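You operate a simulated robot arm through the tools that you are given. There is no shell and no other tool. Be economical: measure what you need, move in short steps, check, and stop when the job is done.

You run a simulated two-armed robot. Do the job below in one go: nothing can be reset, and whatever is moved stays where it is left.

Task
On the top of the steel bench, fold the cream cloth in half and then in half again.

It is judged by the outcome, as a careful person would: the job done as asked, and still so three seconds after it is handed in. It fails if anything else is knocked over, pushed out of place, dropped, spilled or broken. Flat cloth is picked up by pressing the open fingertips on it (5 to 10 N) and closing them slowly along it; thin cloth reads only 2 to 8 mm in the jaws.

Robot
Two 7-joint arms with two-finger parallel grippers on one trunk, on a base that drives. Base frame: it is fixed to the floor where the robot stands at the start and does not move with it; the origin is under the middle of the robot, x ahead of it, y to its left, z up. Lengths are in m, angles in degrees, forces in N, time in s.
The left shoulder is at the start at [0.07, 0.163, 1.17], the right one opposite. Places, roughly: top of the steel bench [0.7, -0.7, 0.8]. Payload 3.43 kg a hand.
The tool frame of a hand sits at the grasp point between the pads (the TCP): z along the fingers, y along the line on which they close. The tips reach 0.034 m beyond it. Largest opening 0.128 m; finger width 0.024, thickness 0.012; the body of the gripper, 0.048 by 0.13 m, starts 0.096 m behind the TCP.
Orientation is that of the tool frame in the base frame, as a unit quaternion [x, y, z, w]. With the fingers straight down and closing along the base's y, the tool's x points along the base's -x, its y along +y and its z along -z.

Tools
- The arms move only by the tool play_rows. It takes "left_commands", "right_commands" or both (then of equal length, played together; a hand with none holds still); each is a list of rows, each a list of 3 entries, a list of its own where there are three numbers: the shift along the base's x, y, z in units of 400 mm (1.0 is 400 mm), then the turn, a rotation vector about the base's x, y, z in units of 120 degrees (1.0 is 120 degrees), then the opening in per cent of the stroke, from 0 (shut) to 100 (fully open). In form: [[[dx, dy, dz], [ax, ay, az], claw], ...]. A call has 1 to 12 rows; each row is the pose to reach, as a shift and turn from the pose commanded when the call began. A call with a number of a shift or a turn outside -1 to 1 is refused whole. Rows are played at 5 a second. More than 0.05 m and 8.6 degrees between two rows, or a gripper value outside its range, and nothing of the call is played. A pose out of reach is approached as far as the arm can. The call stops where the force on the tool passes 40 N (or 10 N more than at its start, if that is more) or the arm is blocked; 0.2 s more then pass. Each finger travels about 0.153 m/s and halts on what it meets, pressing with about 31 N; the grip force reading is that of the motor and also rises with nothing between the fingers. The clock runs only during rows and for 0.2 s after the last one: add rows that repeat a pose to give the fingers time. It gives the time, the measured TCP pose, the force on the tool (base axes), the opening and the grip force at its end, in the units of the frame above (readings bear some noise), with the torque about the TCP (base axes, N m) and any sound that the robot's microphone picked up, and new pictures: "show" is both (left out), scene, wrist or none (wrist: the cameras of the hands that moved).
- Cameras (640 x 400 px; columns grow to the right, rows downward): "scene" is now at [0.1278, -0.0268, 1.3857]; the picture's right is [-0.31, -0.95, 0.00], its down [-0.65, 0.21, -0.73] and it looks along [0.70, -0.23, -0.68] (base axes); focal length 254 px, centre (320, 200). "left" rides on the left gripper at [0.076, 0.011, -0.16] in its tool frame; the picture's right is [-0.15, 0.99, 0.00], its down [-0.88, -0.13, -0.46] and it looks along [-0.45, -0.07, 0.89] (tool axes); focal length 234 px, centre (320, 200). "right" rides on the right gripper at [0.076, -0.011, -0.16] in its tool frame; the picture's right is [0.15, 0.99, 0.00], its down [-0.88, 0.13, -0.46] and it looks along [-0.45, 0.07, 0.89] (tool axes); focal length 234 px, centre (320, 200).
- lift_body(by): slides the trunk up (or, below 0, down) by that many m; the arms and the scene camera ride with it, the base frame stays. It gives what a move gives, with no picture.
- roll_base(legs): drives the robot by 1 to 6 legs, each [ahead, left, turn to the left] in m, m and degrees, along the robot's own axes; the way and the turn of a leg run together, so that a leg with both is an arc; at most 1.5 m and 180 degrees a leg. The arms and the cameras ride along, it lands a little off, and it stops where it bumps. It gives what a move gives, and a new picture of the scene camera.
- aim_head(pan, tilt): turns the head with the scene camera to pan (to the left, within 86 degrees either way) and tilt (down, from -29 to 69), counted from straight ahead of the robot. It gives what a move gives, and a new picture of the scene camera.
- locate(camera, pixels): for up to 12 pixels [column, row] of the newest picture of that camera ("zoom" is the newest enlarged one), the place [x, y, z] in the base frame of the surface seen there, good to about 0.003 m. No time passes.
- inspect(camera, box): a new picture of the part [left, top, right, bottom] of that camera's present view, enlarged. No time passes.
- finish_job(): hands the job in; it is judged then, once.

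Work in short steps. Measure before you move; look again where a grasp or a placing could have gone wrong, and mend it. You have 80 turns and 260 pictures in all, those below and enlarged ones among them. Open the grippers and draw the arms clear of the work before you hand the job in, unless the task says otherwise; then end with one line.

The tools are called after ">>>" by a JSON object that holds its "fn" and its "kwargs". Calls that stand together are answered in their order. play_rows: Moves the arms, as the interface text tells. Its arguments: {"type":"object","properties":{"left_commands":{"type":"array","items":{"type":"array"}},"right_commands":{"type":"array","items":{"type":"array"}},"show":{"type":"string","enum":["both","scene","wrist","none"]}},"required":[]} The other tools are called the same way: lift_body (by) slides the trunk up or down; roll_base (legs) drives the base; aim_head (pan, tilt) turns the head that bears the scene camera; locate (camera, pixels) gives the place of the surface under pixels of a picture; inspect (camera, box) takes an enlarged picture of a part of a camera's view; finish_job () hands the job in.

At the start:

```text
t: 0.0
left_position: [0.5202, 0.0325, 1.0819]
left_tool_rot: [-0.001, 1.0, -0.001, -0.001]
left_ft_force: [0.4, 0.0, 0.5]
left_moment: [0.02, -0.01, -0.01]
left_finger_gap: 0.1278
left_finger_force: 0.0
right_position: [0.4319, -0.3581, 1.0928]
right_tool_rot: [0.0, 1.0, -0.001, 0.0]
right_ft_force: [0.8, 0.3, 1.1]
right_moment: [-0.02, -0.02, 0.0]
right_finger_gap: 0.1279
right_finger_force: 0.0
trunk travel left (down, up): [-0.65, 0.29]
robot x, y, heading: [0.0033, -0.0037, -0.0]
head pan, tilt: [-18.2, 42.9]
```

scene: 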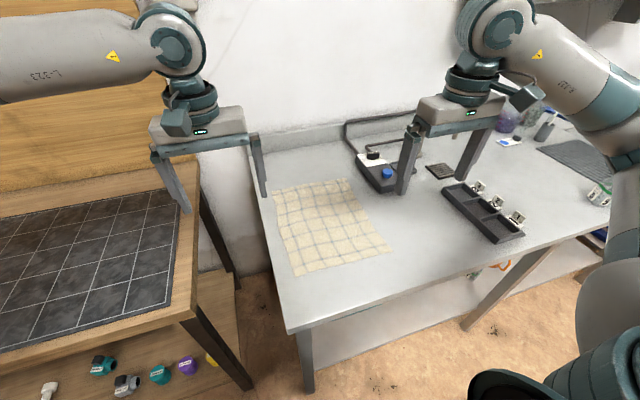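
right: 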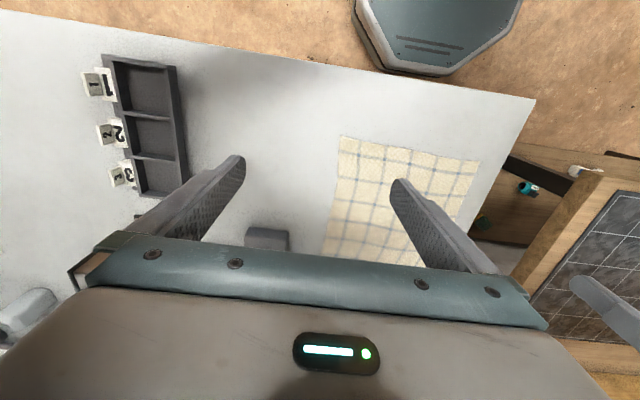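
left: 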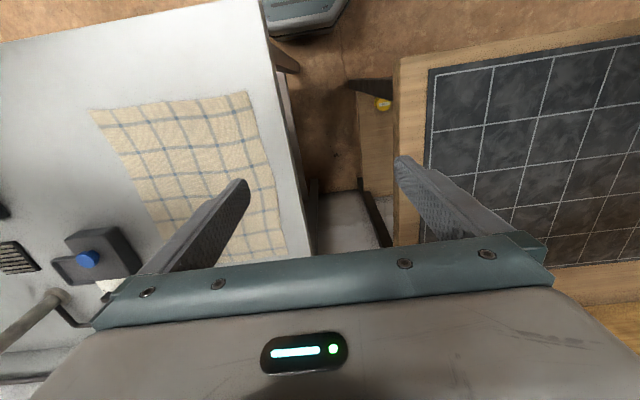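

The cloth shows in the scene at corners about (274,191), (346,178), (391,250), (296,276). I measure these and the bench edges and nearby objects.

>>> {"fn": "locate", "kwargs": {"camera": "scene", "pixels": [[274, 191], [346, 180], [389, 250], [297, 275], [330, 225], [288, 331], [262, 200], [400, 205], [375, 170], [445, 190], [480, 270], [365, 150]]}}

>>> {"fn": "inspect", "kwargs": {"camera": "scene", "box": [240, 130, 440, 290]}}

```text
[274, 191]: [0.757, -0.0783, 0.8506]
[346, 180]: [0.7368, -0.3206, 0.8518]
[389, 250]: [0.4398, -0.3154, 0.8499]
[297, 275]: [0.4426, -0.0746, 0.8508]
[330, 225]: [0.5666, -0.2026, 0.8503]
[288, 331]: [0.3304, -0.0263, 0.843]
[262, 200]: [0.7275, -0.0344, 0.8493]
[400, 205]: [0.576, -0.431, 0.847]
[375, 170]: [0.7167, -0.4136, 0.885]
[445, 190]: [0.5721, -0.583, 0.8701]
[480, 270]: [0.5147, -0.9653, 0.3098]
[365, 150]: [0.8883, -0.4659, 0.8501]
```

```text
2.50 times, centred on (340, 210) of scene
```

zoom: 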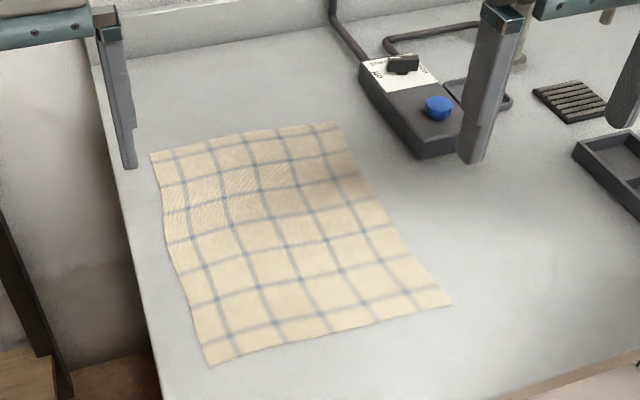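

The cloth spans x 0.44–0.757 and y −0.075 to −0.32, lying on the bench at z≈0.85. I shift the robot right 0.2 m along the bench so both arms sit evenly about it.

>>> {"fn": "roll_base", "kwargs": {"legs": [[0, -0.2, 0]]}}

>>> {"fn": "aim_head", "kwargs": {"pan": 0, "tilt": 50}}

```text
t: 1.6
left_position: [0.5188, -0.1687, 1.0811]
left_tool_rot: [0.0, 1.0, 0.0, 0.0]
left_ft_force: [-0.3, -0.6, -0.1]
left_moment: [0.02, 0.01, 0.01]
left_finger_gap: 0.128
left_finger_force: 0.0
right_position: [0.4312, -0.5577, 1.0923]
right_tool_rot: [0.0, 1.0, 0.0, 0.0]
right_ft_force: [0.5, 1.1, -0.1]
right_moment: [-0.01, 0.0, -0.01]
right_finger_gap: 0.1279
right_finger_force: 0.0
trunk travel left (down, up): [-0.65, 0.29]
robot x, y, heading: [-0.0039, -0.1996, -0.1]
head pan, tilt: [-18.2, 42.9]
```

scene: 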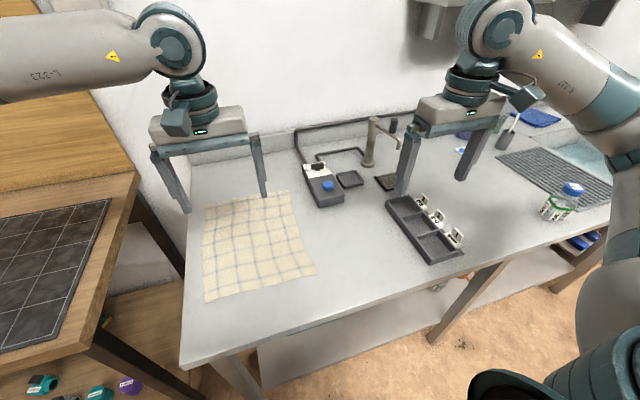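

```text
t: 2.4
left_position: [0.5199, -0.1683, 1.0814]
left_tool_rot: [0.001, 1.0, 0.0, 0.001]
left_ft_force: [-0.5, 0.8, -0.3]
left_moment: [0.0, 0.03, -0.02]
left_finger_gap: 0.128
left_finger_force: 0.0
right_position: [0.4325, -0.5579, 1.092]
right_tool_rot: [0.0, 1.0, 0.0, 0.0]
right_ft_force: [-0.7, 0.6, -0.3]
right_moment: [0.0, 0.01, -0.01]
right_finger_gap: 0.1281
right_finger_force: 0.1
trunk travel left (down, up): [-0.65, 0.29]
robot x, y, heading: [-0.0005, -0.2008, 0.1]
head pan, tilt: [0.0, 50.0]
```

scene: 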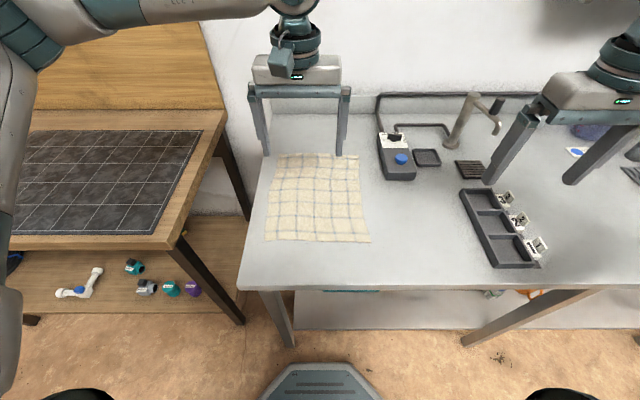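

The cloth is now straight ahead. I measure its corners (272,155), (359,156), (369,241), (265,240) plus the device edge.

>>> {"fn": "inspect", "kwargs": {"camera": "scene", "box": [240, 130, 440, 255]}}

>>> {"fn": "locate", "kwargs": {"camera": "scene", "pixels": [[273, 156], [357, 157], [368, 240], [266, 239], [315, 154], [318, 240], [268, 195], [364, 195], [384, 177], [379, 150], [250, 200], [318, 195]]}}

```text
3.20 times, centred on (340, 192) of scene
```

zoom: 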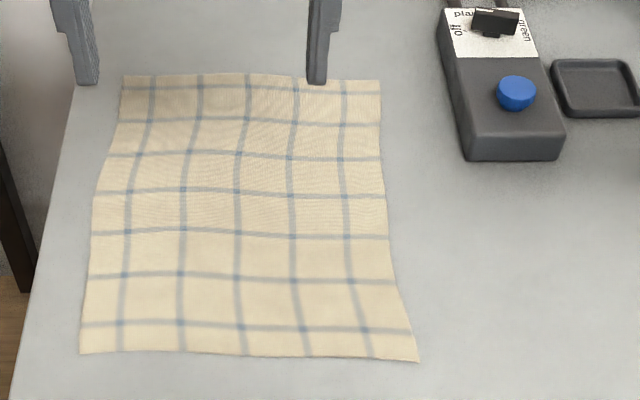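

```text
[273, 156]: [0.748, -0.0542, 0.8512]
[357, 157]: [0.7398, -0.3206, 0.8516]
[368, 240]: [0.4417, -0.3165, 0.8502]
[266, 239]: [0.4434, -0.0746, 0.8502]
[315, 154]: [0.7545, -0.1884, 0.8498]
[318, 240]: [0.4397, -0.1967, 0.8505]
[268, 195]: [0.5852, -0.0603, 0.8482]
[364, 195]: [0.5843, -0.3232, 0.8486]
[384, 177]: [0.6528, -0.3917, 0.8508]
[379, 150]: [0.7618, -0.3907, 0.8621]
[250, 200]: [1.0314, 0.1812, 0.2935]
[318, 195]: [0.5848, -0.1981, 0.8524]
```

I read the corners from the zoomed view for better precision: (124,77), (380,82), (418,360), (81,352).

>>> {"fn": "locate", "kwargs": {"camera": "zoom", "pixels": [[125, 79], [378, 84], [415, 358], [84, 350], [250, 78], [250, 353], [98, 195], [384, 195], [92, 270], [394, 280], [45, 240], [462, 150]]}}

```text
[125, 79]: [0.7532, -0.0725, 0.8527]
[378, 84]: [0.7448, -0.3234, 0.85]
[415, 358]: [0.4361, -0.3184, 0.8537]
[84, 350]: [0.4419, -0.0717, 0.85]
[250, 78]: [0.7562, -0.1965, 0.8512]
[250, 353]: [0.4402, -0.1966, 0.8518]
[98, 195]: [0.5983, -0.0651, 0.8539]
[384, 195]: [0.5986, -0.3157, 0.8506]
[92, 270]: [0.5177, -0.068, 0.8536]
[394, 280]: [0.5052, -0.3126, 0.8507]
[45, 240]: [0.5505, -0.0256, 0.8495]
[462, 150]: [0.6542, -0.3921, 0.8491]
```

Far corners are (0.753,−0.072) and (0.745,−0.323), near corners (0.442,−0.072) and (0.436,−0.318). I bring both hands above the far corners with the claws at about 40 mm.

>>> {"fn": "play_rows", "kwargs": {"left_commands": [[[0.056, 0.016, 0], [0, 0, 0], 80], [[0.111, 0.032, 0], [0, 0, 0], 60], [[0.167, 0.047, 0], [0, 0, 0], 40], [[0.222, 0.063, 0], [0, 0, 0], 31], [[0.278, 0.079, -0.03], [0, 0, 0], 31], [[0.333, 0.095, -0.08], [0, 0, 0], 31], [[0.389, 0.11, -0.13], [0, 0, 0], 31], [[0.444, 0.126, -0.2], [0, 0, 0], 31], [[0.5, 0.142, -0.27], [0, 0, 0], 31], [[0.555, 0.1575, -0.328], [0, 0, 0], 31], [[0.555, 0.1575, -0.328], [0, 0, 0], 31]], "right_commands": [[[0.076, 0.067, 0], [0, 0, 0], 80], [[0.153, 0.134, 0], [0, 0, 0], 60], [[0.229, 0.201, 0], [0, 0, 0], 40], [[0.306, 0.268, 0], [0, 0, 0], 31], [[0.382, 0.335, -0.03], [0, 0, 0], 31], [[0.458, 0.402, -0.08], [0, 0, 0], 31], [[0.535, 0.469, -0.14], [0, 0, 0], 31], [[0.611, 0.536, -0.21], [0, 0, 0], 31], [[0.688, 0.603, -0.28], [0, 0, 0], 31], [[0.764, 0.67, -0.355], [0, 0, 0], 31], [[0.764, 0.67, -0.355], [0, 0, 0], 31]]}}

```text
refused: row 10 steps farther than a row can; nothing moved
```

Row 10's step was slightly too long; I smooth the descent and resend.

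>>> {"fn": "play_rows", "kwargs": {"left_commands": [[[0.056, 0.016, 0], [0, 0, 0], 80], [[0.111, 0.032, 0], [0, 0, 0], 60], [[0.167, 0.047, 0], [0, 0, 0], 40], [[0.222, 0.063, 0], [0, 0, 0], 31], [[0.278, 0.079, -0.03], [0, 0, 0], 31], [[0.333, 0.095, -0.08], [0, 0, 0], 31], [[0.389, 0.11, -0.13], [0, 0, 0], 31], [[0.444, 0.126, -0.2], [0, 0, 0], 31], [[0.5, 0.142, -0.27], [0, 0, 0], 31], [[0.555, 0.1575, -0.328], [0, 0, 0], 31], [[0.555, 0.1575, -0.328], [0, 0, 0], 31]], "right_commands": [[[0.076, 0.067, 0], [0, 0, 0], 80], [[0.153, 0.134, 0], [0, 0, 0], 60], [[0.229, 0.201, 0], [0, 0, 0], 40], [[0.306, 0.268, -0.02], [0, 0, 0], 31], [[0.382, 0.335, -0.06], [0, 0, 0], 31], [[0.458, 0.402, -0.1], [0, 0, 0], 31], [[0.535, 0.469, -0.15], [0, 0, 0], 31], [[0.611, 0.536, -0.21], [0, 0, 0], 31], [[0.688, 0.603, -0.27], [0, 0, 0], 31], [[0.764, 0.67, -0.33], [0, 0, 0], 31], [[0.764, 0.67, -0.355], [0, 0, 0], 31]]}}

```text
t: 4.8
left_position: [0.7414, -0.1063, 0.9498]
left_tool_rot: [0.001, 1.0, 0.0, 0.0]
left_ft_force: [-0.2, -0.2, -0.5]
left_moment: [0.01, 0.0, 0.0]
left_finger_gap: 0.0395
left_finger_force: 0.1
right_position: [0.7369, -0.2906, 0.9525]
right_tool_rot: [0.001, 1.0, 0.0, -0.001]
right_ft_force: [-1.0, -0.8, 0.2]
right_moment: [0.05, -0.06, 0.01]
right_finger_gap: 0.0397
right_finger_force: 0.1
trunk travel left (down, up): [-0.65, 0.29]
robot x, y, heading: [0.0014, -0.198, 0.1]
head pan, tilt: [0.0, 50.0]
```

scene: 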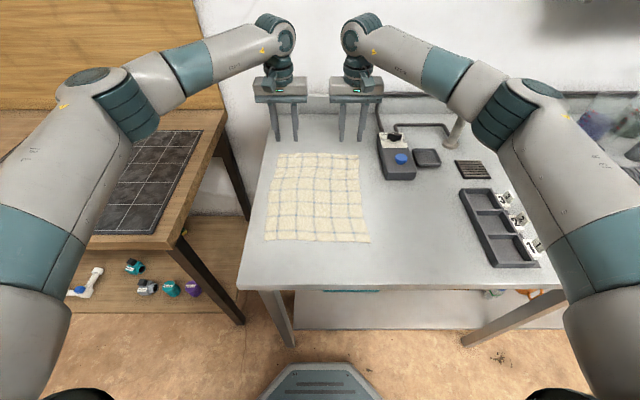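
right: 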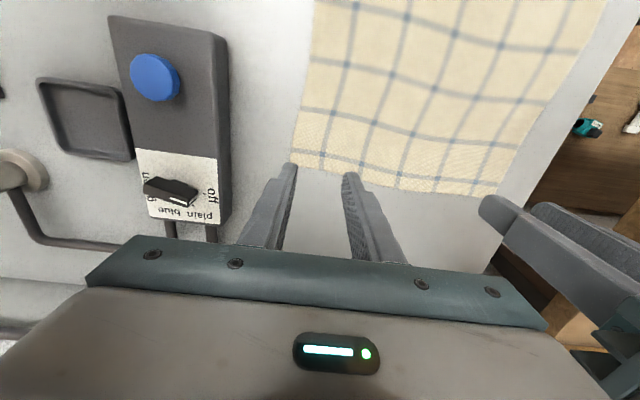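
left: 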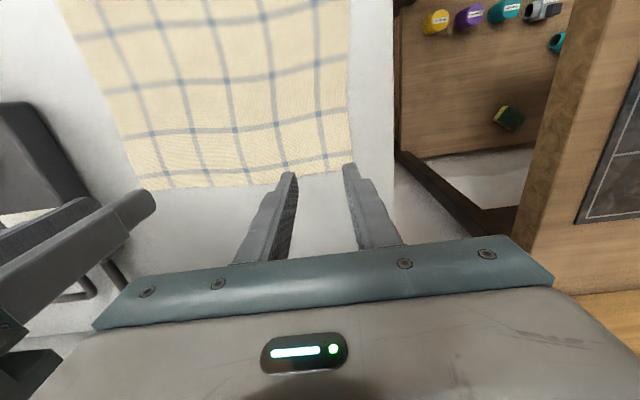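

Both hands hover behind the far edge with clearances fine. I check the corners in the wrist views, then lower to just above the cloth, 6 mm inward.

>>> {"fn": "locate", "kwargs": {"camera": "right", "pixels": [[297, 152], [340, 168], [400, 186]]}}

>>> {"fn": "locate", "kwargs": {"camera": "left", "pixels": [[350, 168], [320, 170], [230, 183]]}}

>>> {"fn": "play_rows", "kwargs": {"left_commands": [[[-0.015, 0, -0.05], [0, 0, 0], 31], [[-0.015, 0, -0.1], [0, 0, 0], 31], [[-0.015, 0, -0.14], [0, 0, 0], 31], [[-0.015, 0, -0.14], [0, 0, 0], 31]], "right_commands": [[[-0.015, 0, -0.05], [0, 0, 0], 31], [[-0.015, 0, -0.1], [0, 0, 0], 31], [[-0.015, 0, -0.14], [0, 0, 0], 31], [[-0.015, 0, -0.14], [0, 0, 0], 31]]}}

```text
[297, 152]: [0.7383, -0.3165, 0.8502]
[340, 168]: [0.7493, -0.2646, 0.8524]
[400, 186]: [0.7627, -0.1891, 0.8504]
```

```text
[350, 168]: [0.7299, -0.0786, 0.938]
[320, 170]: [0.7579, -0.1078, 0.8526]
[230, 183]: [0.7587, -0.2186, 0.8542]
```

```text
t: 5.8
left_position: [0.7343, -0.1052, 0.8951]
left_tool_rot: [0.0, 1.0, -0.001, 0.0]
left_ft_force: [-0.4, -0.6, 0.0]
left_moment: [0.0, 0.0, -0.03]
left_finger_gap: 0.0397
left_finger_force: 0.1
right_position: [0.7297, -0.2909, 0.8956]
right_tool_rot: [0.0, 1.0, 0.0, 0.0]
right_ft_force: [0.1, 0.6, -1.1]
right_moment: [0.01, -0.01, -0.02]
right_finger_gap: 0.0397
right_finger_force: 0.0
trunk travel left (down, up): [-0.65, 0.29]
robot x, y, heading: [0.0015, -0.2009, -0.3]
head pan, tilt: [0.0, 50.0]
```

scene: 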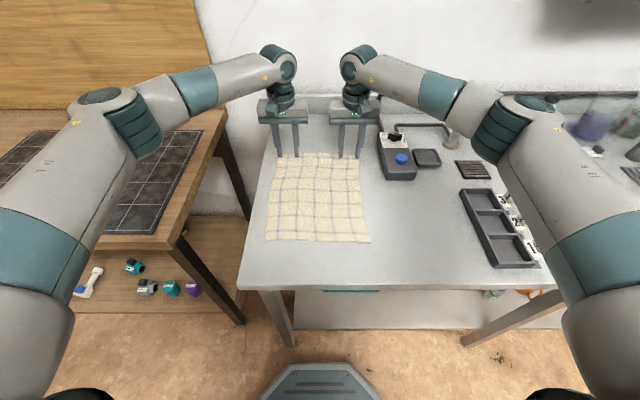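
right: 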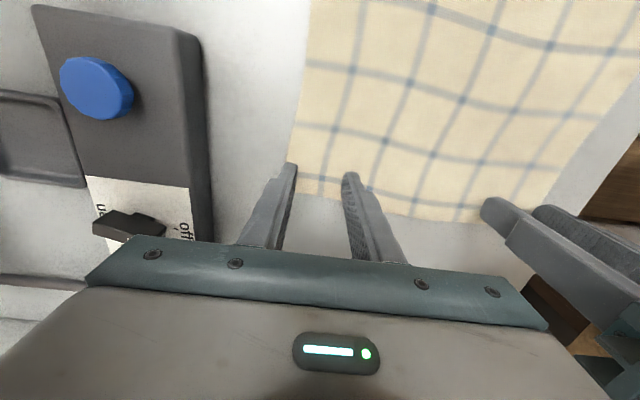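
left: 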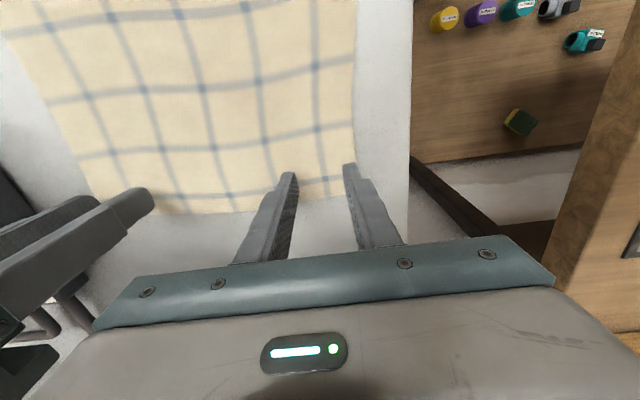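

Tips are about 9 mm over the cloth; corners sit slightly inside the outer fingers, so I shift both hands inward a little and lower to light contact.

>>> {"fn": "play_rows", "kwargs": {"left_commands": [[[0, -0.015, 0], [0, 0, 0], 31], [[0, -0.015, -0.015], [0, 0, 0], 31], [[0, -0.015, -0.023], [0, 0, 0], 31], [[0, -0.015, -0.029], [0, 0, 0], 31], [[0, -0.015, -0.029], [0, 0, 0], 31]], "right_commands": [[[-0.012, 0.022, 0], [0, 0, 0], 31], [[-0.012, 0.022, -0.015], [0, 0, 0], 31], [[-0.012, 0.022, -0.023], [0, 0, 0], 31], [[-0.012, 0.022, -0.029], [0, 0, 0], 31], [[-0.012, 0.022, -0.029], [0, 0, 0], 31]], "show": "none"}}

```text
t: 7.0
left_position: [0.7351, -0.1102, 0.8855]
left_tool_rot: [0.001, 1.0, -0.001, 0.002]
left_ft_force: [0.5, -0.5, 15.2]
left_moment: [0.28, 0.03, -0.02]
left_finger_gap: 0.0398
left_finger_force: 0.1
right_position: [0.7231, -0.2822, 0.8861]
right_tool_rot: [0.001, 1.0, -0.001, 0.0]
right_ft_force: [1.3, 0.4, 4.0]
right_moment: [-0.03, 0.0, -0.01]
right_finger_gap: 0.0396
right_finger_force: 0.0
trunk travel left (down, up): [-0.65, 0.29]
robot x, y, heading: [0.0019, -0.1991, 0.2]
head pan, tilt: [0.0, 50.0]
```

Contact: left 15 N, right 4 N. I trim heights toward ~8 N each and close slowly.

>>> {"fn": "play_rows", "kwargs": {"left_commands": [[[0, 0, 0.0023], [0, 0, 0], 31], [[0, 0, 0.0023], [0, 0, 0], 27], [[0, 0, 0.0023], [0, 0, 0], 23], [[0, 0, 0.0023], [0, 0, 0], 19], [[0, 0, 0.0023], [0, 0, 0], 15], [[0, 0, 0.0023], [0, 0, 0], 12], [[0, 0, 0.0023], [0, 0, 0], 9], [[0, 0, 0.0023], [0, 0, 0], 6], [[0, 0, 0.0023], [0, 0, 0], 3], [[0, 0, 0.0023], [0, 0, 0], 0], [[0, 0, 0.0023], [0, 0, 0], 0]], "right_commands": [[[0, 0, -0.0012], [0, 0, 0], 31], [[0, 0, -0.0012], [0, 0, 0], 27], [[0, 0, -0.0012], [0, 0, 0], 23], [[0, 0, -0.0012], [0, 0, 0], 19], [[0, 0, -0.0012], [0, 0, 0], 15], [[0, 0, -0.0012], [0, 0, 0], 12], [[0, 0, -0.0012], [0, 0, 0], 9], [[0, 0, -0.0012], [0, 0, 0], 6], [[0, 0, -0.0012], [0, 0, 0], 3], [[0, 0, -0.0012], [0, 0, 0], 0], [[0, 0, -0.0012], [0, 0, 0], 0]]}}

```text
t: 9.4
left_position: [0.7339, -0.1111, 0.8863]
left_tool_rot: [0.001, 1.0, -0.002, 0.001]
left_ft_force: [-0.4, -7.9, 6.0]
left_moment: [-0.22, -0.02, 0.06]
left_finger_gap: 0.002
left_finger_force: 31.1
right_position: [0.7223, -0.2811, 0.8856]
right_tool_rot: [0.001, 1.0, 0.001, 0.002]
right_ft_force: [-0.3, 7.5, 22.6]
right_moment: [0.09, -0.02, 0.0]
right_finger_gap: 0.0022
right_finger_force: 30.9
trunk travel left (down, up): [-0.65, 0.29]
robot x, y, heading: [0.0028, -0.2003, -0.2]
head pan, tilt: [0.0, 50.0]
```

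scene: 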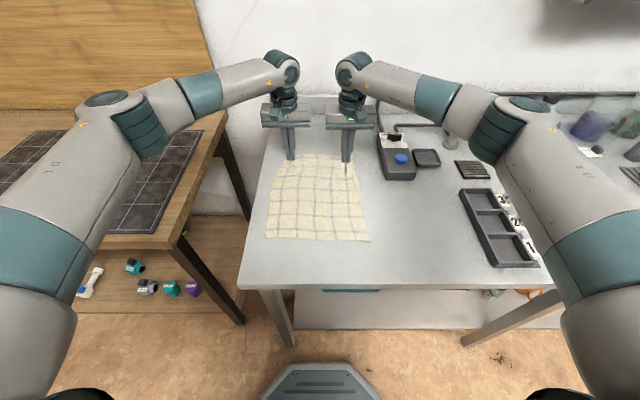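
right: 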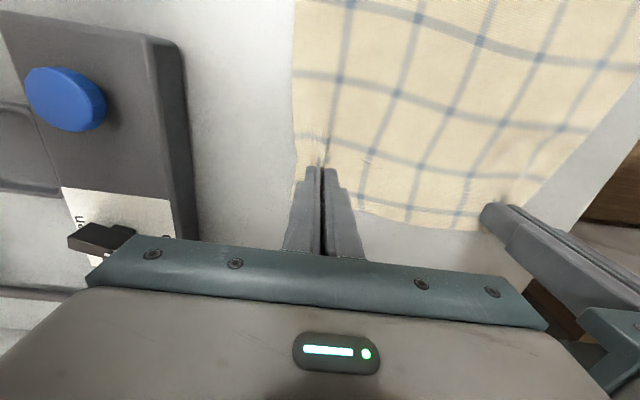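
left: 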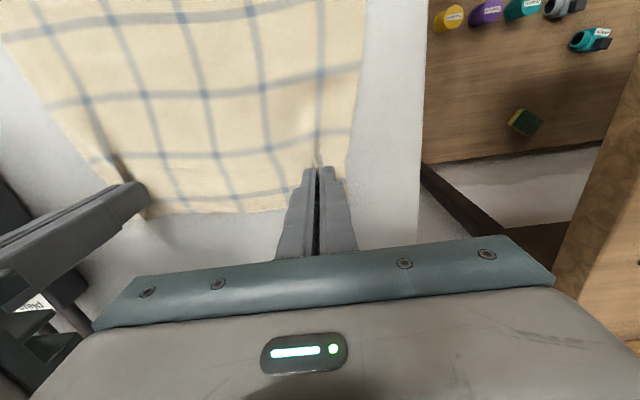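

Both jaws read ~2 mm with a ridge visible in each; lateral forces show tension, so cloth is held. I lift 40 mm, moving slightly toward the robot, as a test.

>>> {"fn": "play_rows", "kwargs": {"left_commands": [[[0, 0, 0.03], [0, 0, 0], 0], [[-0.02, 0, 0.06], [0, 0, 0], 0], [[-0.04, 0, 0.1], [0, 0, 0], 0], [[-0.04, 0, 0.1], [0, 0, 0], 0]], "right_commands": [[[0, 0, 0.03], [0, 0, 0], 0], [[-0.02, 0, 0.06], [0, 0, 0], 0], [[-0.04, 0, 0.1], [0, 0, 0], 0], [[-0.04, 0, 0.1], [0, 0, 0], 0]]}}

```text
t: 10.4
left_position: [0.7206, -0.1116, 0.9229]
left_tool_rot: [0.001, 1.0, -0.001, -0.001]
left_ft_force: [0.4, -9.8, 0.4]
left_moment: [-0.36, 0.02, 0.03]
left_finger_gap: 0.002
left_finger_force: 31.5
right_position: [0.7093, -0.2808, 0.9225]
right_tool_rot: [0.0, 1.0, 0.0, -0.001]
right_ft_force: [0.2, 9.1, 0.4]
right_moment: [0.36, -0.04, 0.01]
right_finger_gap: 0.0019
right_finger_force: 30.6
trunk travel left (down, up): [-0.65, 0.29]
robot x, y, heading: [0.0009, -0.1982, -0.2]
head pan, tilt: [0.0, 50.0]
```

scene: 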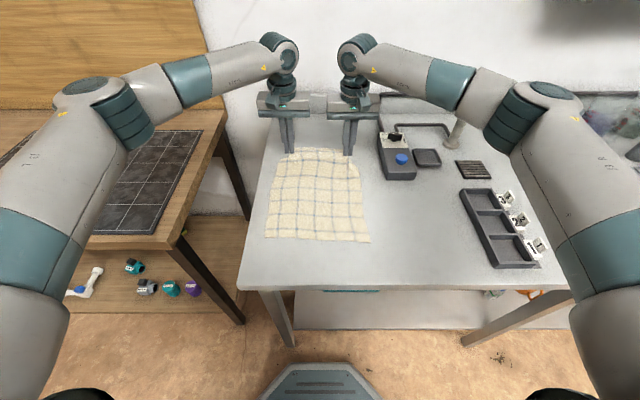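
right: 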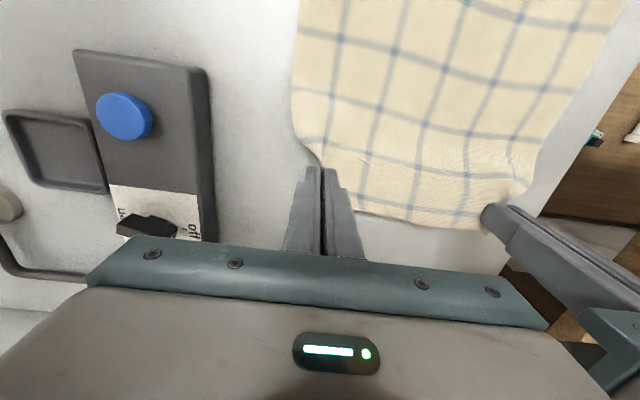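
left: 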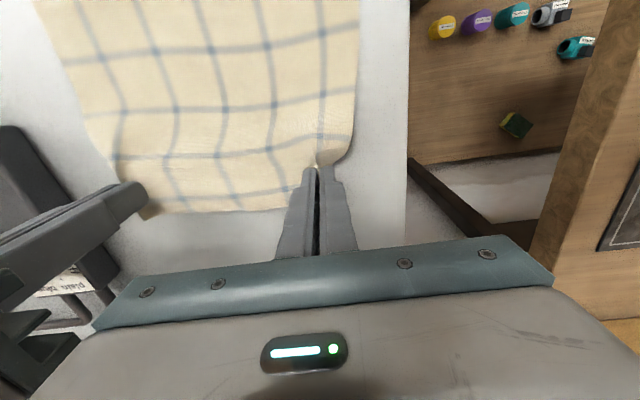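

The cloth is held at both corners and tents up. I raise further, ease the sideways tension by moving the hands 3 mm together, and begin tilting the fingers forward so the edge will turn over.

>>> {"fn": "play_rows", "kwargs": {"left_commands": [[[-0.02, -0.008, 0.05], [0, -0.06, 0], 0], [[-0.05, -0.008, 0.1], [0, -0.12, 0], 0], [[-0.1, -0.008, 0.14], [0, -0.18, 0], 0], [[-0.15, -0.008, 0.17], [0, -0.24, 0], 0], [[-0.15, -0.008, 0.17], [0, -0.24, 0], 0]], "right_commands": [[[-0.02, 0.008, 0.05], [0, -0.06, 0], 0], [[-0.05, 0.008, 0.1], [0, -0.12, 0], 0], [[-0.1, 0.008, 0.14], [0, -0.18, 0], 0], [[-0.15, 0.008, 0.17], [0, -0.24, 0], 0], [[-0.15, 0.008, 0.17], [0, -0.24, 0], 0]], "show": "scene"}}

```text
t: 11.6
left_position: [0.66, -0.1136, 0.9921]
left_tool_rot: [0.0, 0.969, 0.001, 0.249]
left_ft_force: [-0.3, -4.0, 0.6]
left_moment: [-0.11, -0.01, -0.04]
left_finger_gap: 0.0018
left_finger_force: 31.9
right_position: [0.6511, -0.2799, 0.9885]
right_tool_rot: [0.001, 0.969, 0.001, 0.249]
right_ft_force: [0.1, 2.9, -0.2]
right_moment: [0.06, 0.03, 0.05]
right_finger_gap: 0.002
right_finger_force: 30.8
trunk travel left (down, up): [-0.65, 0.29]
robot x, y, heading: [-0.0027, -0.2031, -0.2]
head pan, tilt: [0.0, 50.0]
```

scene: 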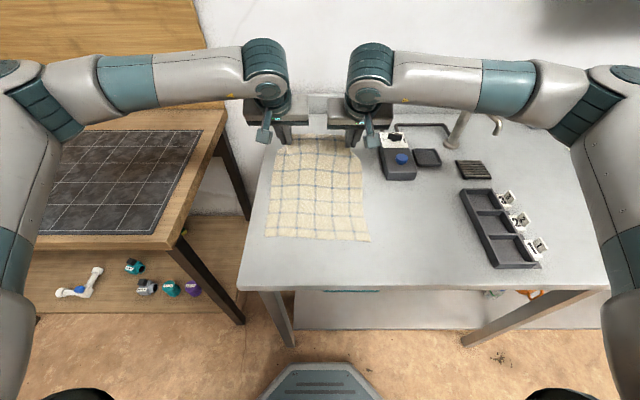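

Tension dropped to ~3 N and the grip holds. I drive back 0.15 m, which carries the edge over the fold line and gives the arms room.

>>> {"fn": "roll_base", "kwargs": {"legs": [[-0.15, 0, 0]]}}

```text
t: 13.0
left_position: [0.5101, -0.1134, 0.9901]
left_tool_rot: [0.001, 0.969, -0.001, 0.248]
left_ft_force: [-1.2, -2.3, -0.4]
left_moment: [-0.1, 0.0, -0.01]
left_finger_gap: 0.0019
left_finger_force: 30.9
right_position: [0.4998, -0.2805, 0.9878]
right_tool_rot: [0.001, 0.969, 0.002, 0.249]
right_ft_force: [0.7, 3.0, 0.6]
right_moment: [0.06, -0.02, 0.05]
right_finger_gap: 0.002
right_finger_force: 30.7
trunk travel left (down, up): [-0.65, 0.29]
robot x, y, heading: [-0.1499, -0.1973, -0.1]
head pan, tilt: [0.0, 50.0]
```

scene: 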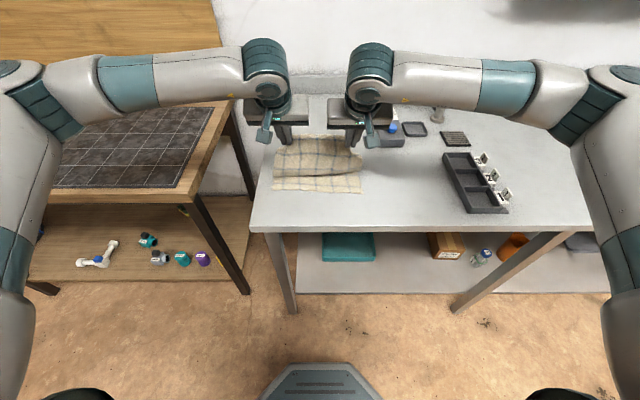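

The edge now hangs over the near half. I lower toward the near edge while finishing the tilt to about 60°, stopping ~15 mm short to look.

>>> {"fn": "play_rows", "kwargs": {"left_commands": [[[-0.06, 0, -0.04], [0, -0.05, 0], 0], [[-0.12, 0, -0.09], [0, -0.1, 0], 0], [[-0.16, 0, -0.14], [0, -0.15, 0], 0], [[-0.185, 0, -0.19], [0, -0.2, 0], 0], [[-0.195, 0, -0.225], [0, -0.25, 0], 0], [[-0.195, 0, -0.225], [0, -0.25, 0], 0]], "right_commands": [[[-0.055, 0, -0.04], [0, -0.05, 0], 0], [[-0.11, 0, -0.09], [0, -0.1, 0], 0], [[-0.15, 0, -0.14], [0, -0.15, 0], 0], [[-0.17, 0, -0.19], [0, -0.2, 0], 0], [[-0.1775, 0, -0.22], [0, -0.25, 0], 0], [[-0.1775, 0, -0.22], [0, -0.25, 0], 0]]}}

>>> {"fn": "inspect", "kwargs": {"camera": "scene", "box": [240, 110, 400, 210]}}

```text
t: 14.4
left_position: [0.4294, -0.1134, 0.9018]
left_tool_rot: [0.001, 0.871, -0.001, 0.491]
left_ft_force: [0.0, -5.4, 0.3]
left_moment: [-0.13, 0.01, -0.12]
left_finger_gap: 0.0019
left_finger_force: 31.1
right_position: [0.4297, -0.2819, 0.9017]
right_tool_rot: [0.001, 0.871, 0.002, 0.491]
right_ft_force: [-1.3, 5.1, -0.6]
right_moment: [0.08, -0.02, 0.16]
right_finger_gap: 0.0022
right_finger_force: 30.6
trunk travel left (down, up): [-0.65, 0.29]
robot x, y, heading: [-0.1508, -0.1987, -0.1]
head pan, tilt: [0.0, 50.0]
```

scene: 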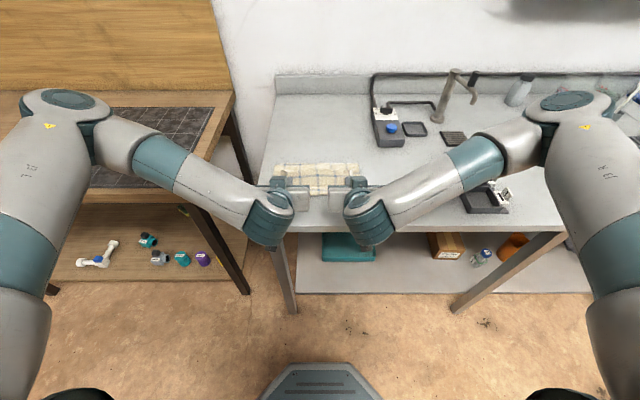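
right: 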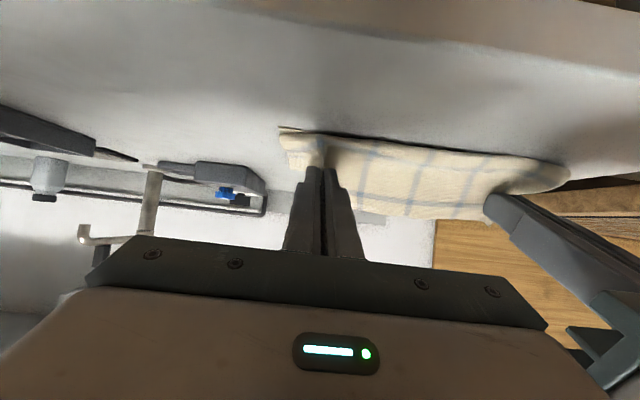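
left: 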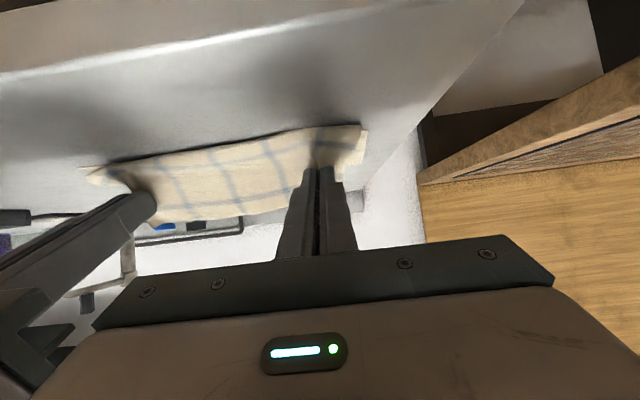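

```text
4.00 times, centred on (320, 160) of scene
```

zoom: 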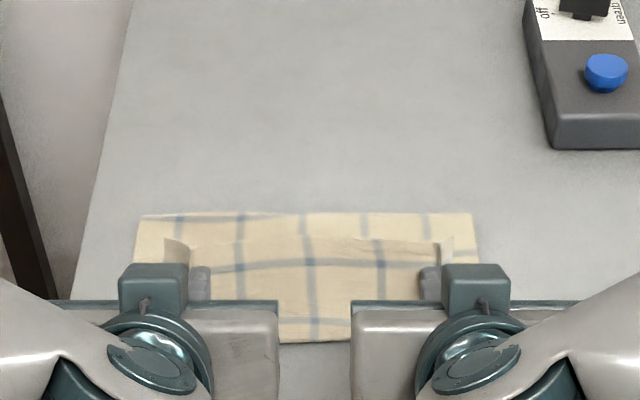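

The edge is being held above the near half. I locate the fold crest (zoom (300,214)), the strip edge (zoom (300,240)) and the near edge (300,342).

>>> {"fn": "locate", "kwargs": {"camera": "zoom", "pixels": [[150, 216], [300, 216], [465, 216], [175, 243], [300, 246], [445, 243], [315, 290], [315, 335], [225, 250], [400, 250]]}}

```text
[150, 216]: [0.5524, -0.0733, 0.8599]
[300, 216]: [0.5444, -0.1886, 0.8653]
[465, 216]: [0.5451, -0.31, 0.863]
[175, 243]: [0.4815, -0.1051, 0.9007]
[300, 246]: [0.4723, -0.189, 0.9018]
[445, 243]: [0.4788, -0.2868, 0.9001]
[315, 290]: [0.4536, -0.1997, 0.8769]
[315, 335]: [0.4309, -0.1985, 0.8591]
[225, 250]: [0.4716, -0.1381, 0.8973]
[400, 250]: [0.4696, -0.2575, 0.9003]
```

The crest is at x≈0.545, nearer than the expected 0.60, so there is slack. I check the near boundary from the wrist views before setting down.

>>> {"fn": "inspect", "kwargs": {"camera": "right", "box": [240, 90, 600, 240]}}

>>> {"fn": "locate", "kwargs": {"camera": "right", "pixels": [[285, 130], [300, 145], [345, 140], [400, 150], [480, 158], [560, 172], [400, 200], [340, 125], [350, 175]]}}

```text
1.78 times, centred on (420, 165) of right
```

zoom: 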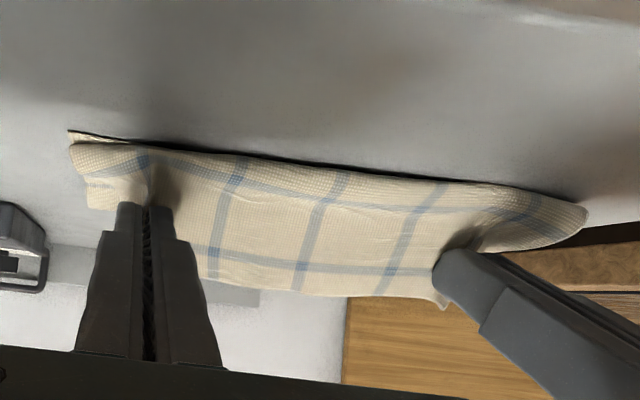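

```text
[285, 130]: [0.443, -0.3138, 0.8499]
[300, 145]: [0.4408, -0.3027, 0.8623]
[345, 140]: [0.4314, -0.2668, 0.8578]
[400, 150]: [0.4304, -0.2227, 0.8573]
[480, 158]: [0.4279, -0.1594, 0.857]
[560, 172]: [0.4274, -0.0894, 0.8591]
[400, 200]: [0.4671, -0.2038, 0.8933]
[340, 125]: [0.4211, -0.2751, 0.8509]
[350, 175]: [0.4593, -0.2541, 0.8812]
```

The lower near edge is still at x 0.443, but the fold line has crept to ~0.565 because the upper layer bulged. I lift back up, rotate the fingers to horizontal so the edge turns right over, and will redo the descent on a tauter arc.

>>> {"fn": "play_rows", "kwargs": {"left_commands": [[[0.075, 0, 0.0875], [0, -0.0625, 0], 0], [[0.15, 0, 0.1625], [0, -0.125, 0], 0], [[0.224, 0, 0.205], [0, -0.1875, 0], 0], [[0.26, 0, 0.22], [0, -0.25, 0], 0], [[0.26, 0, 0.22], [0, -0.25, 0], 0]], "right_commands": [[[0.075, 0, 0.0875], [0, -0.0625, 0], 0], [[0.15, 0, 0.1625], [0, -0.125, 0], 0], [[0.224, 0, 0.205], [0, -0.1875, 0], 0], [[0.26, 0, 0.22], [0, -0.25, 0], 0], [[0.26, 0, 0.22], [0, -0.25, 0], 0]]}}

```text
t: 15.3
left_position: [0.5231, -0.13, 0.9995]
left_tool_rot: [-0.008, 0.741, 0.014, 0.671]
left_ft_force: [0.9, 7.9, 0.1]
left_moment: [-0.3, -0.02, -1.05]
left_finger_gap: 0.0018
left_finger_force: 30.9
left hand out of reach, approached as far as the arm can: row 3, 4
right_position: [0.523, -0.2689, 0.998]
right_tool_rot: [0.01, 0.741, -0.012, 0.672]
right_ft_force: [0.4, -7.7, -0.1]
right_moment: [0.29, 0.0, 1.11]
right_finger_gap: 0.0022
right_finger_force: 30.6
right hand out of reach, approached as far as the arm can: row 3, 4
trunk travel left (down, up): [-0.65, 0.29]
robot x, y, heading: [-0.1478, -0.2016, -0.2]
head pan, tilt: [0.0, 50.0]
stopped in row 4 (left hand): the force on the tool passed its limit (the readings are from after the stop); the commanded pose is now the measured one
```

scene: 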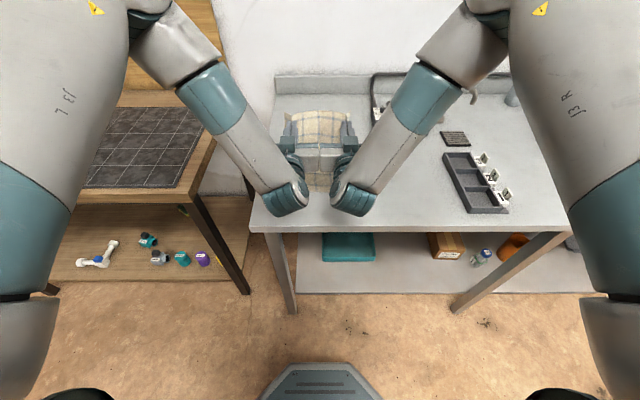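
right: 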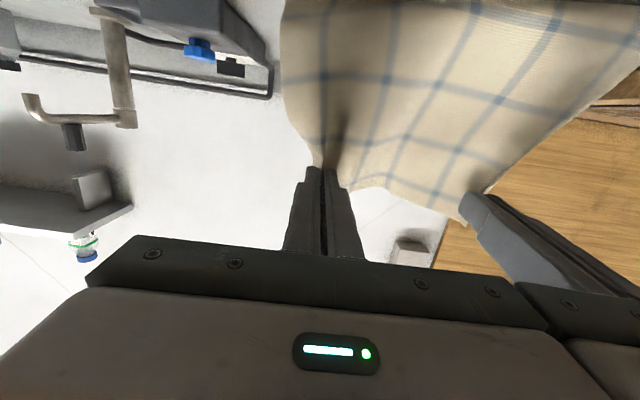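
left: 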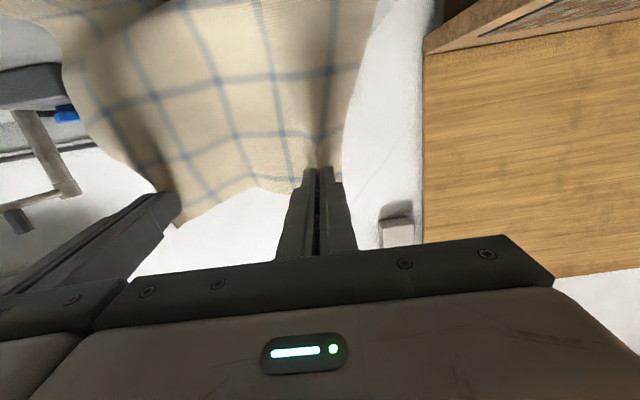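

The hands drifted together at the reach limit (spacing 0.139) and touched lightly; the grip is intact. I back off: spread to the proper spacing, undo the small yaw, ease the tilt to ~75°, and come slightly nearer.

>>> {"fn": "play_rows", "kwargs": {"left_commands": [[[-0.01, 0.02, 0], [-0.002, 0.01, -0.007], 0], [[-0.03, 0.042, -0.01], [-0.005, 0.035, -0.0146], 0], [[-0.06, 0.042, -0.03], [-0.005, 0.075, -0.0146], 0], [[-0.06, 0.042, -0.03], [-0.005, 0.075, -0.0146], 0]], "right_commands": [[[-0.01, -0.012, 0], [0.002, 0.01, 0.007], 0], [[-0.03, -0.032, -0.01], [0.002, 0.035, 0.0148], 0], [[-0.06, -0.032, -0.03], [0.002, 0.075, 0.0148], 0], [[-0.06, -0.032, -0.03], [0.002, 0.075, 0.0148], 0]], "show": "scene"}}

>>> {"fn": "inspect", "kwargs": {"camera": "scene", "box": [240, 90, 420, 230]}}

```text
t: 16.3
left_position: [0.4966, -0.1156, 0.9871]
left_tool_rot: [0.001, 0.792, 0.0, 0.611]
left_ft_force: [0.3, -3.1, 0.3]
left_moment: [-0.03, 0.01, -0.05]
left_finger_gap: 0.0022
left_finger_force: 31.2
left hand out of reach, approached as far as the arm can: row 1, 2
right_position: [0.4989, -0.2797, 0.9875]
right_tool_rot: [-0.002, 0.791, 0.0, 0.612]
right_ft_force: [0.5, 2.2, -0.1]
right_moment: [-0.01, 0.02, 0.08]
right_finger_gap: 0.0021
right_finger_force: 30.7
trunk travel left (down, up): [-0.65, 0.29]
robot x, y, heading: [-0.1525, -0.2001, -0.2]
head pan, tilt: [0.0, 50.0]
```

scene: 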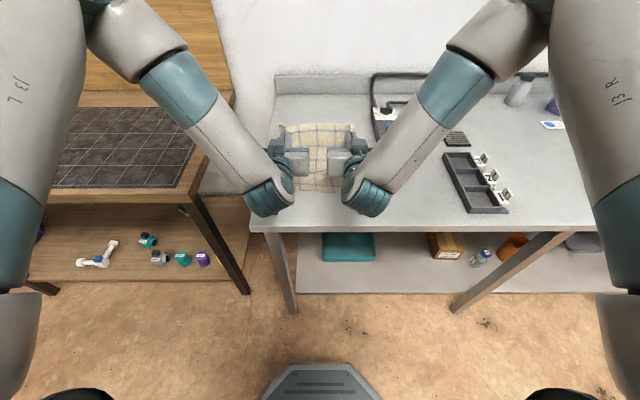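

```text
2.86 times, centred on (330, 160) of scene
```

zoom: 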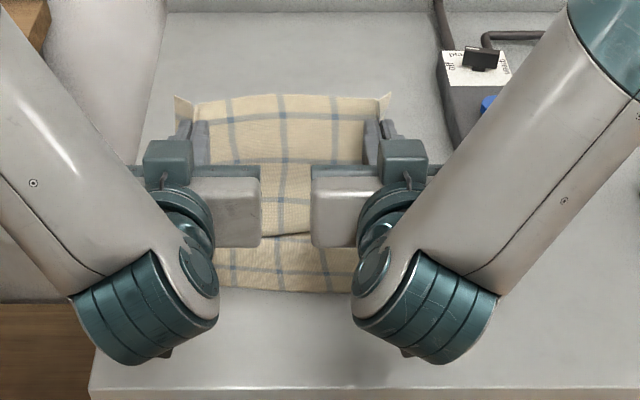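

The upper layer now hangs cleanly from the grips. I measure where it meets the lower layer (zoom (285,237)) and the near edge (285,290).

>>> {"fn": "locate", "kwargs": {"camera": "zoom", "pixels": [[285, 100], [285, 150], [285, 200], [285, 230], [285, 242], [230, 245], [345, 245], [285, 265], [285, 288], [225, 286], [350, 286], [180, 110]]}}

```text
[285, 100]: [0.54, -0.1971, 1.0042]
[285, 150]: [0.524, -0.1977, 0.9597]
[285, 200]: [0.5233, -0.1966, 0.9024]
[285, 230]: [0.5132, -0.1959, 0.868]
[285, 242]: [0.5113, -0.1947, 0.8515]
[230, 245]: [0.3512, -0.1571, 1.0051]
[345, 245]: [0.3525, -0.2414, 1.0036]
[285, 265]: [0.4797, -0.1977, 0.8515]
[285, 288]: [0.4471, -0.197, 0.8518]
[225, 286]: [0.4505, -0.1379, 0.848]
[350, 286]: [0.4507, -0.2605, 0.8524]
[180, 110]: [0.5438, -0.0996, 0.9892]
```

The hanging sheet drops at x≈0.515, so the fold sits at ~0.56. I carry the grips forward and up (less tilt for reach) until the sheet hangs taut over x = 0.60.

>>> {"fn": "play_rows", "kwargs": {"left_commands": [[[0.05, 0.005, 0.015], [0, 0.052, 0], 0], [[0.1, 0.005, 0.03], [0, 0.104, 0], 0], [[0.15, 0.005, 0.045], [0, 0.156, 0], 0], [[0.1935, 0.005, 0.0575], [0, 0.208, 0], 0], [[0.1935, 0.005, 0.0575], [0, 0.208, 0], 0]], "right_commands": [[[0.05, -0.003, 0.015], [0, 0.052, 0], 0], [[0.1, -0.003, 0.03], [0, 0.104, 0], 0], [[0.145, -0.003, 0.045], [0, 0.156, 0], 0], [[0.1885, -0.003, 0.0565], [0, 0.208, 0], 0], [[0.1885, -0.003, 0.0565], [0, 0.208, 0], 0]], "show": "scene"}}

>>> {"fn": "inspect", "kwargs": {"camera": "scene", "box": [240, 90, 420, 230]}}

```text
t: 17.5
left_position: [0.5747, -0.1109, 1.0101]
left_tool_rot: [0.001, 0.905, -0.001, 0.426]
left_ft_force: [0.3, -10.4, 0.6]
left_moment: [-0.31, -0.03, -0.24]
left_finger_gap: 0.002
left_finger_force: 30.4
right_position: [0.5733, -0.2828, 1.009]
right_tool_rot: [-0.001, 0.905, -0.001, 0.425]
right_ft_force: [-0.9, 10.8, -0.5]
right_moment: [0.19, 0.02, 0.32]
right_finger_gap: 0.0024
right_finger_force: 31.4
trunk travel left (down, up): [-0.65, 0.29]
robot x, y, heading: [-0.1516, -0.2018, 0.0]
head pan, tilt: [0.0, 50.0]
```

scene: 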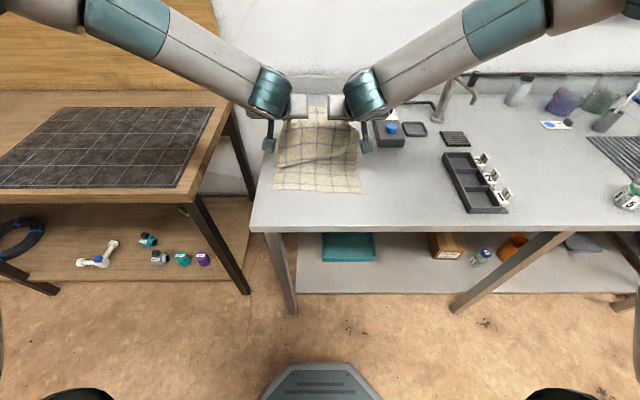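

```text
2.86 times, centred on (330, 160) of scene
```

zoom: 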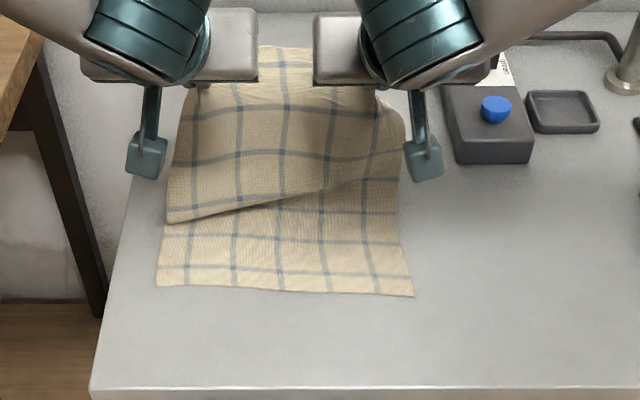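

The right side is nearly smooth but the left still bulges nearer. I measure the bulge line and edges.

>>> {"fn": "locate", "kwargs": {"camera": "zoom", "pixels": [[175, 218], [235, 206], [285, 195], [340, 182], [395, 160], [285, 150], [235, 150], [285, 60], [160, 283], [410, 293], [168, 225], [285, 205]]}}

```text
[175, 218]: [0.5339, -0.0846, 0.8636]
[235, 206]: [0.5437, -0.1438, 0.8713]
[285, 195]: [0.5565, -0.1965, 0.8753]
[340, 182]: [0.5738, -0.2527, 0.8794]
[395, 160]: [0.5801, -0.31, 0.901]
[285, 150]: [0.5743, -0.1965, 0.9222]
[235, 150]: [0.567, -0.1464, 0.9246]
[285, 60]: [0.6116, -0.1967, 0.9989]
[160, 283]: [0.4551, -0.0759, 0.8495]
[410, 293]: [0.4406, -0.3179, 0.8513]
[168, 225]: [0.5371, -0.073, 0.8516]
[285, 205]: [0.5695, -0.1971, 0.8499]
```

The left bulge needs about 4 cm more forward travel, so I roll the base 0.04 m ahead to draw the sheet taut.

>>> {"fn": "roll_base", "kwargs": {"legs": [[0.045, 0, 0]]}}

>>> {"fn": "play_rows", "kwargs": {"left_commands": [[[0.01, -0.007, 0.01], [0, 0, 0], 0], [[0.01, -0.007, 0.01], [0, 0, 0], 0]], "right_commands": [[[0, 0.007, 0.005], [0, 0, 0], 0], [[0, 0.007, 0.005], [0, 0, 0], 0]], "show": "none"}}

>>> {"fn": "inspect", "kwargs": {"camera": "scene", "box": [240, 90, 420, 230]}}

```text
t: 18.4
left_position: [0.6197, -0.1121, 1.0125]
left_tool_rot: [0.001, 0.904, 0.0, 0.427]
left_ft_force: [0.1, -11.2, -0.1]
left_moment: [-0.28, -0.04, -0.24]
left_finger_gap: 0.0021
left_finger_force: 30.7
right_position: [0.6178, -0.2812, 1.0087]
right_tool_rot: [-0.002, 0.904, -0.001, 0.427]
right_ft_force: [-0.9, 10.7, 0.2]
right_moment: [0.22, 0.0, 0.38]
right_finger_gap: 0.002
right_finger_force: 30.6
trunk travel left (down, up): [-0.65, 0.29]
robot x, y, heading: [-0.1048, -0.1986, -0.0]
head pan, tilt: [0.0, 50.0]
```

scene: 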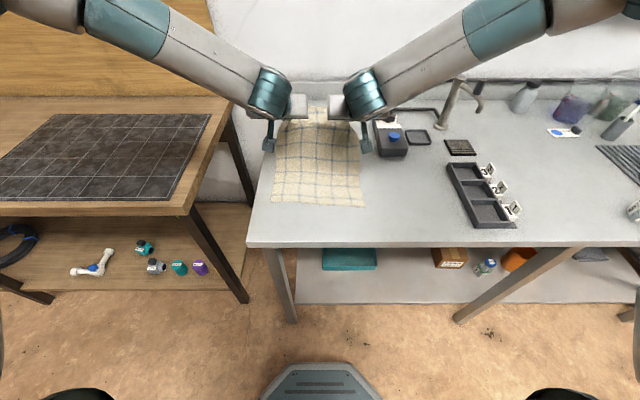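

```text
t: 19.0
left_position: [0.6252, -0.114, 1.0147]
left_tool_rot: [0.0, 0.905, -0.001, 0.425]
left_ft_force: [0.0, -0.9, -0.4]
left_moment: [-0.02, -0.01, -0.01]
left_finger_gap: 0.002
left_finger_force: 30.8
right_position: [0.6206, -0.278, 1.0101]
right_tool_rot: [-0.002, 0.905, -0.001, 0.425]
right_ft_force: [0.6, 0.9, -0.4]
right_moment: [0.0, -0.04, 0.01]
right_finger_gap: 0.002
right_finger_force: 30.7
trunk travel left (down, up): [-0.65, 0.29]
robot x, y, heading: [-0.1044, -0.1979, -0.3]
head pan, tilt: [0.0, 50.0]
```

```text
2.86 times, centred on (330, 160) of scene
```

zoom: 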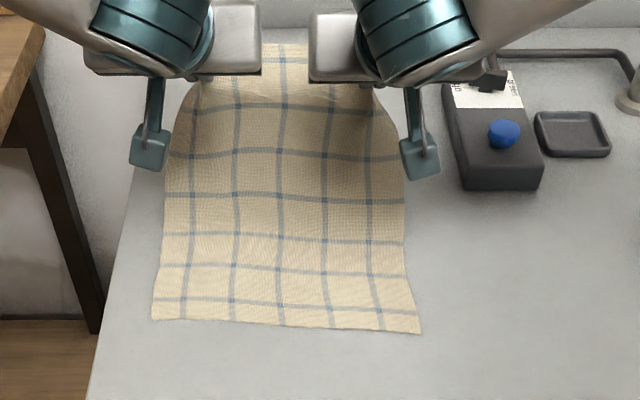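

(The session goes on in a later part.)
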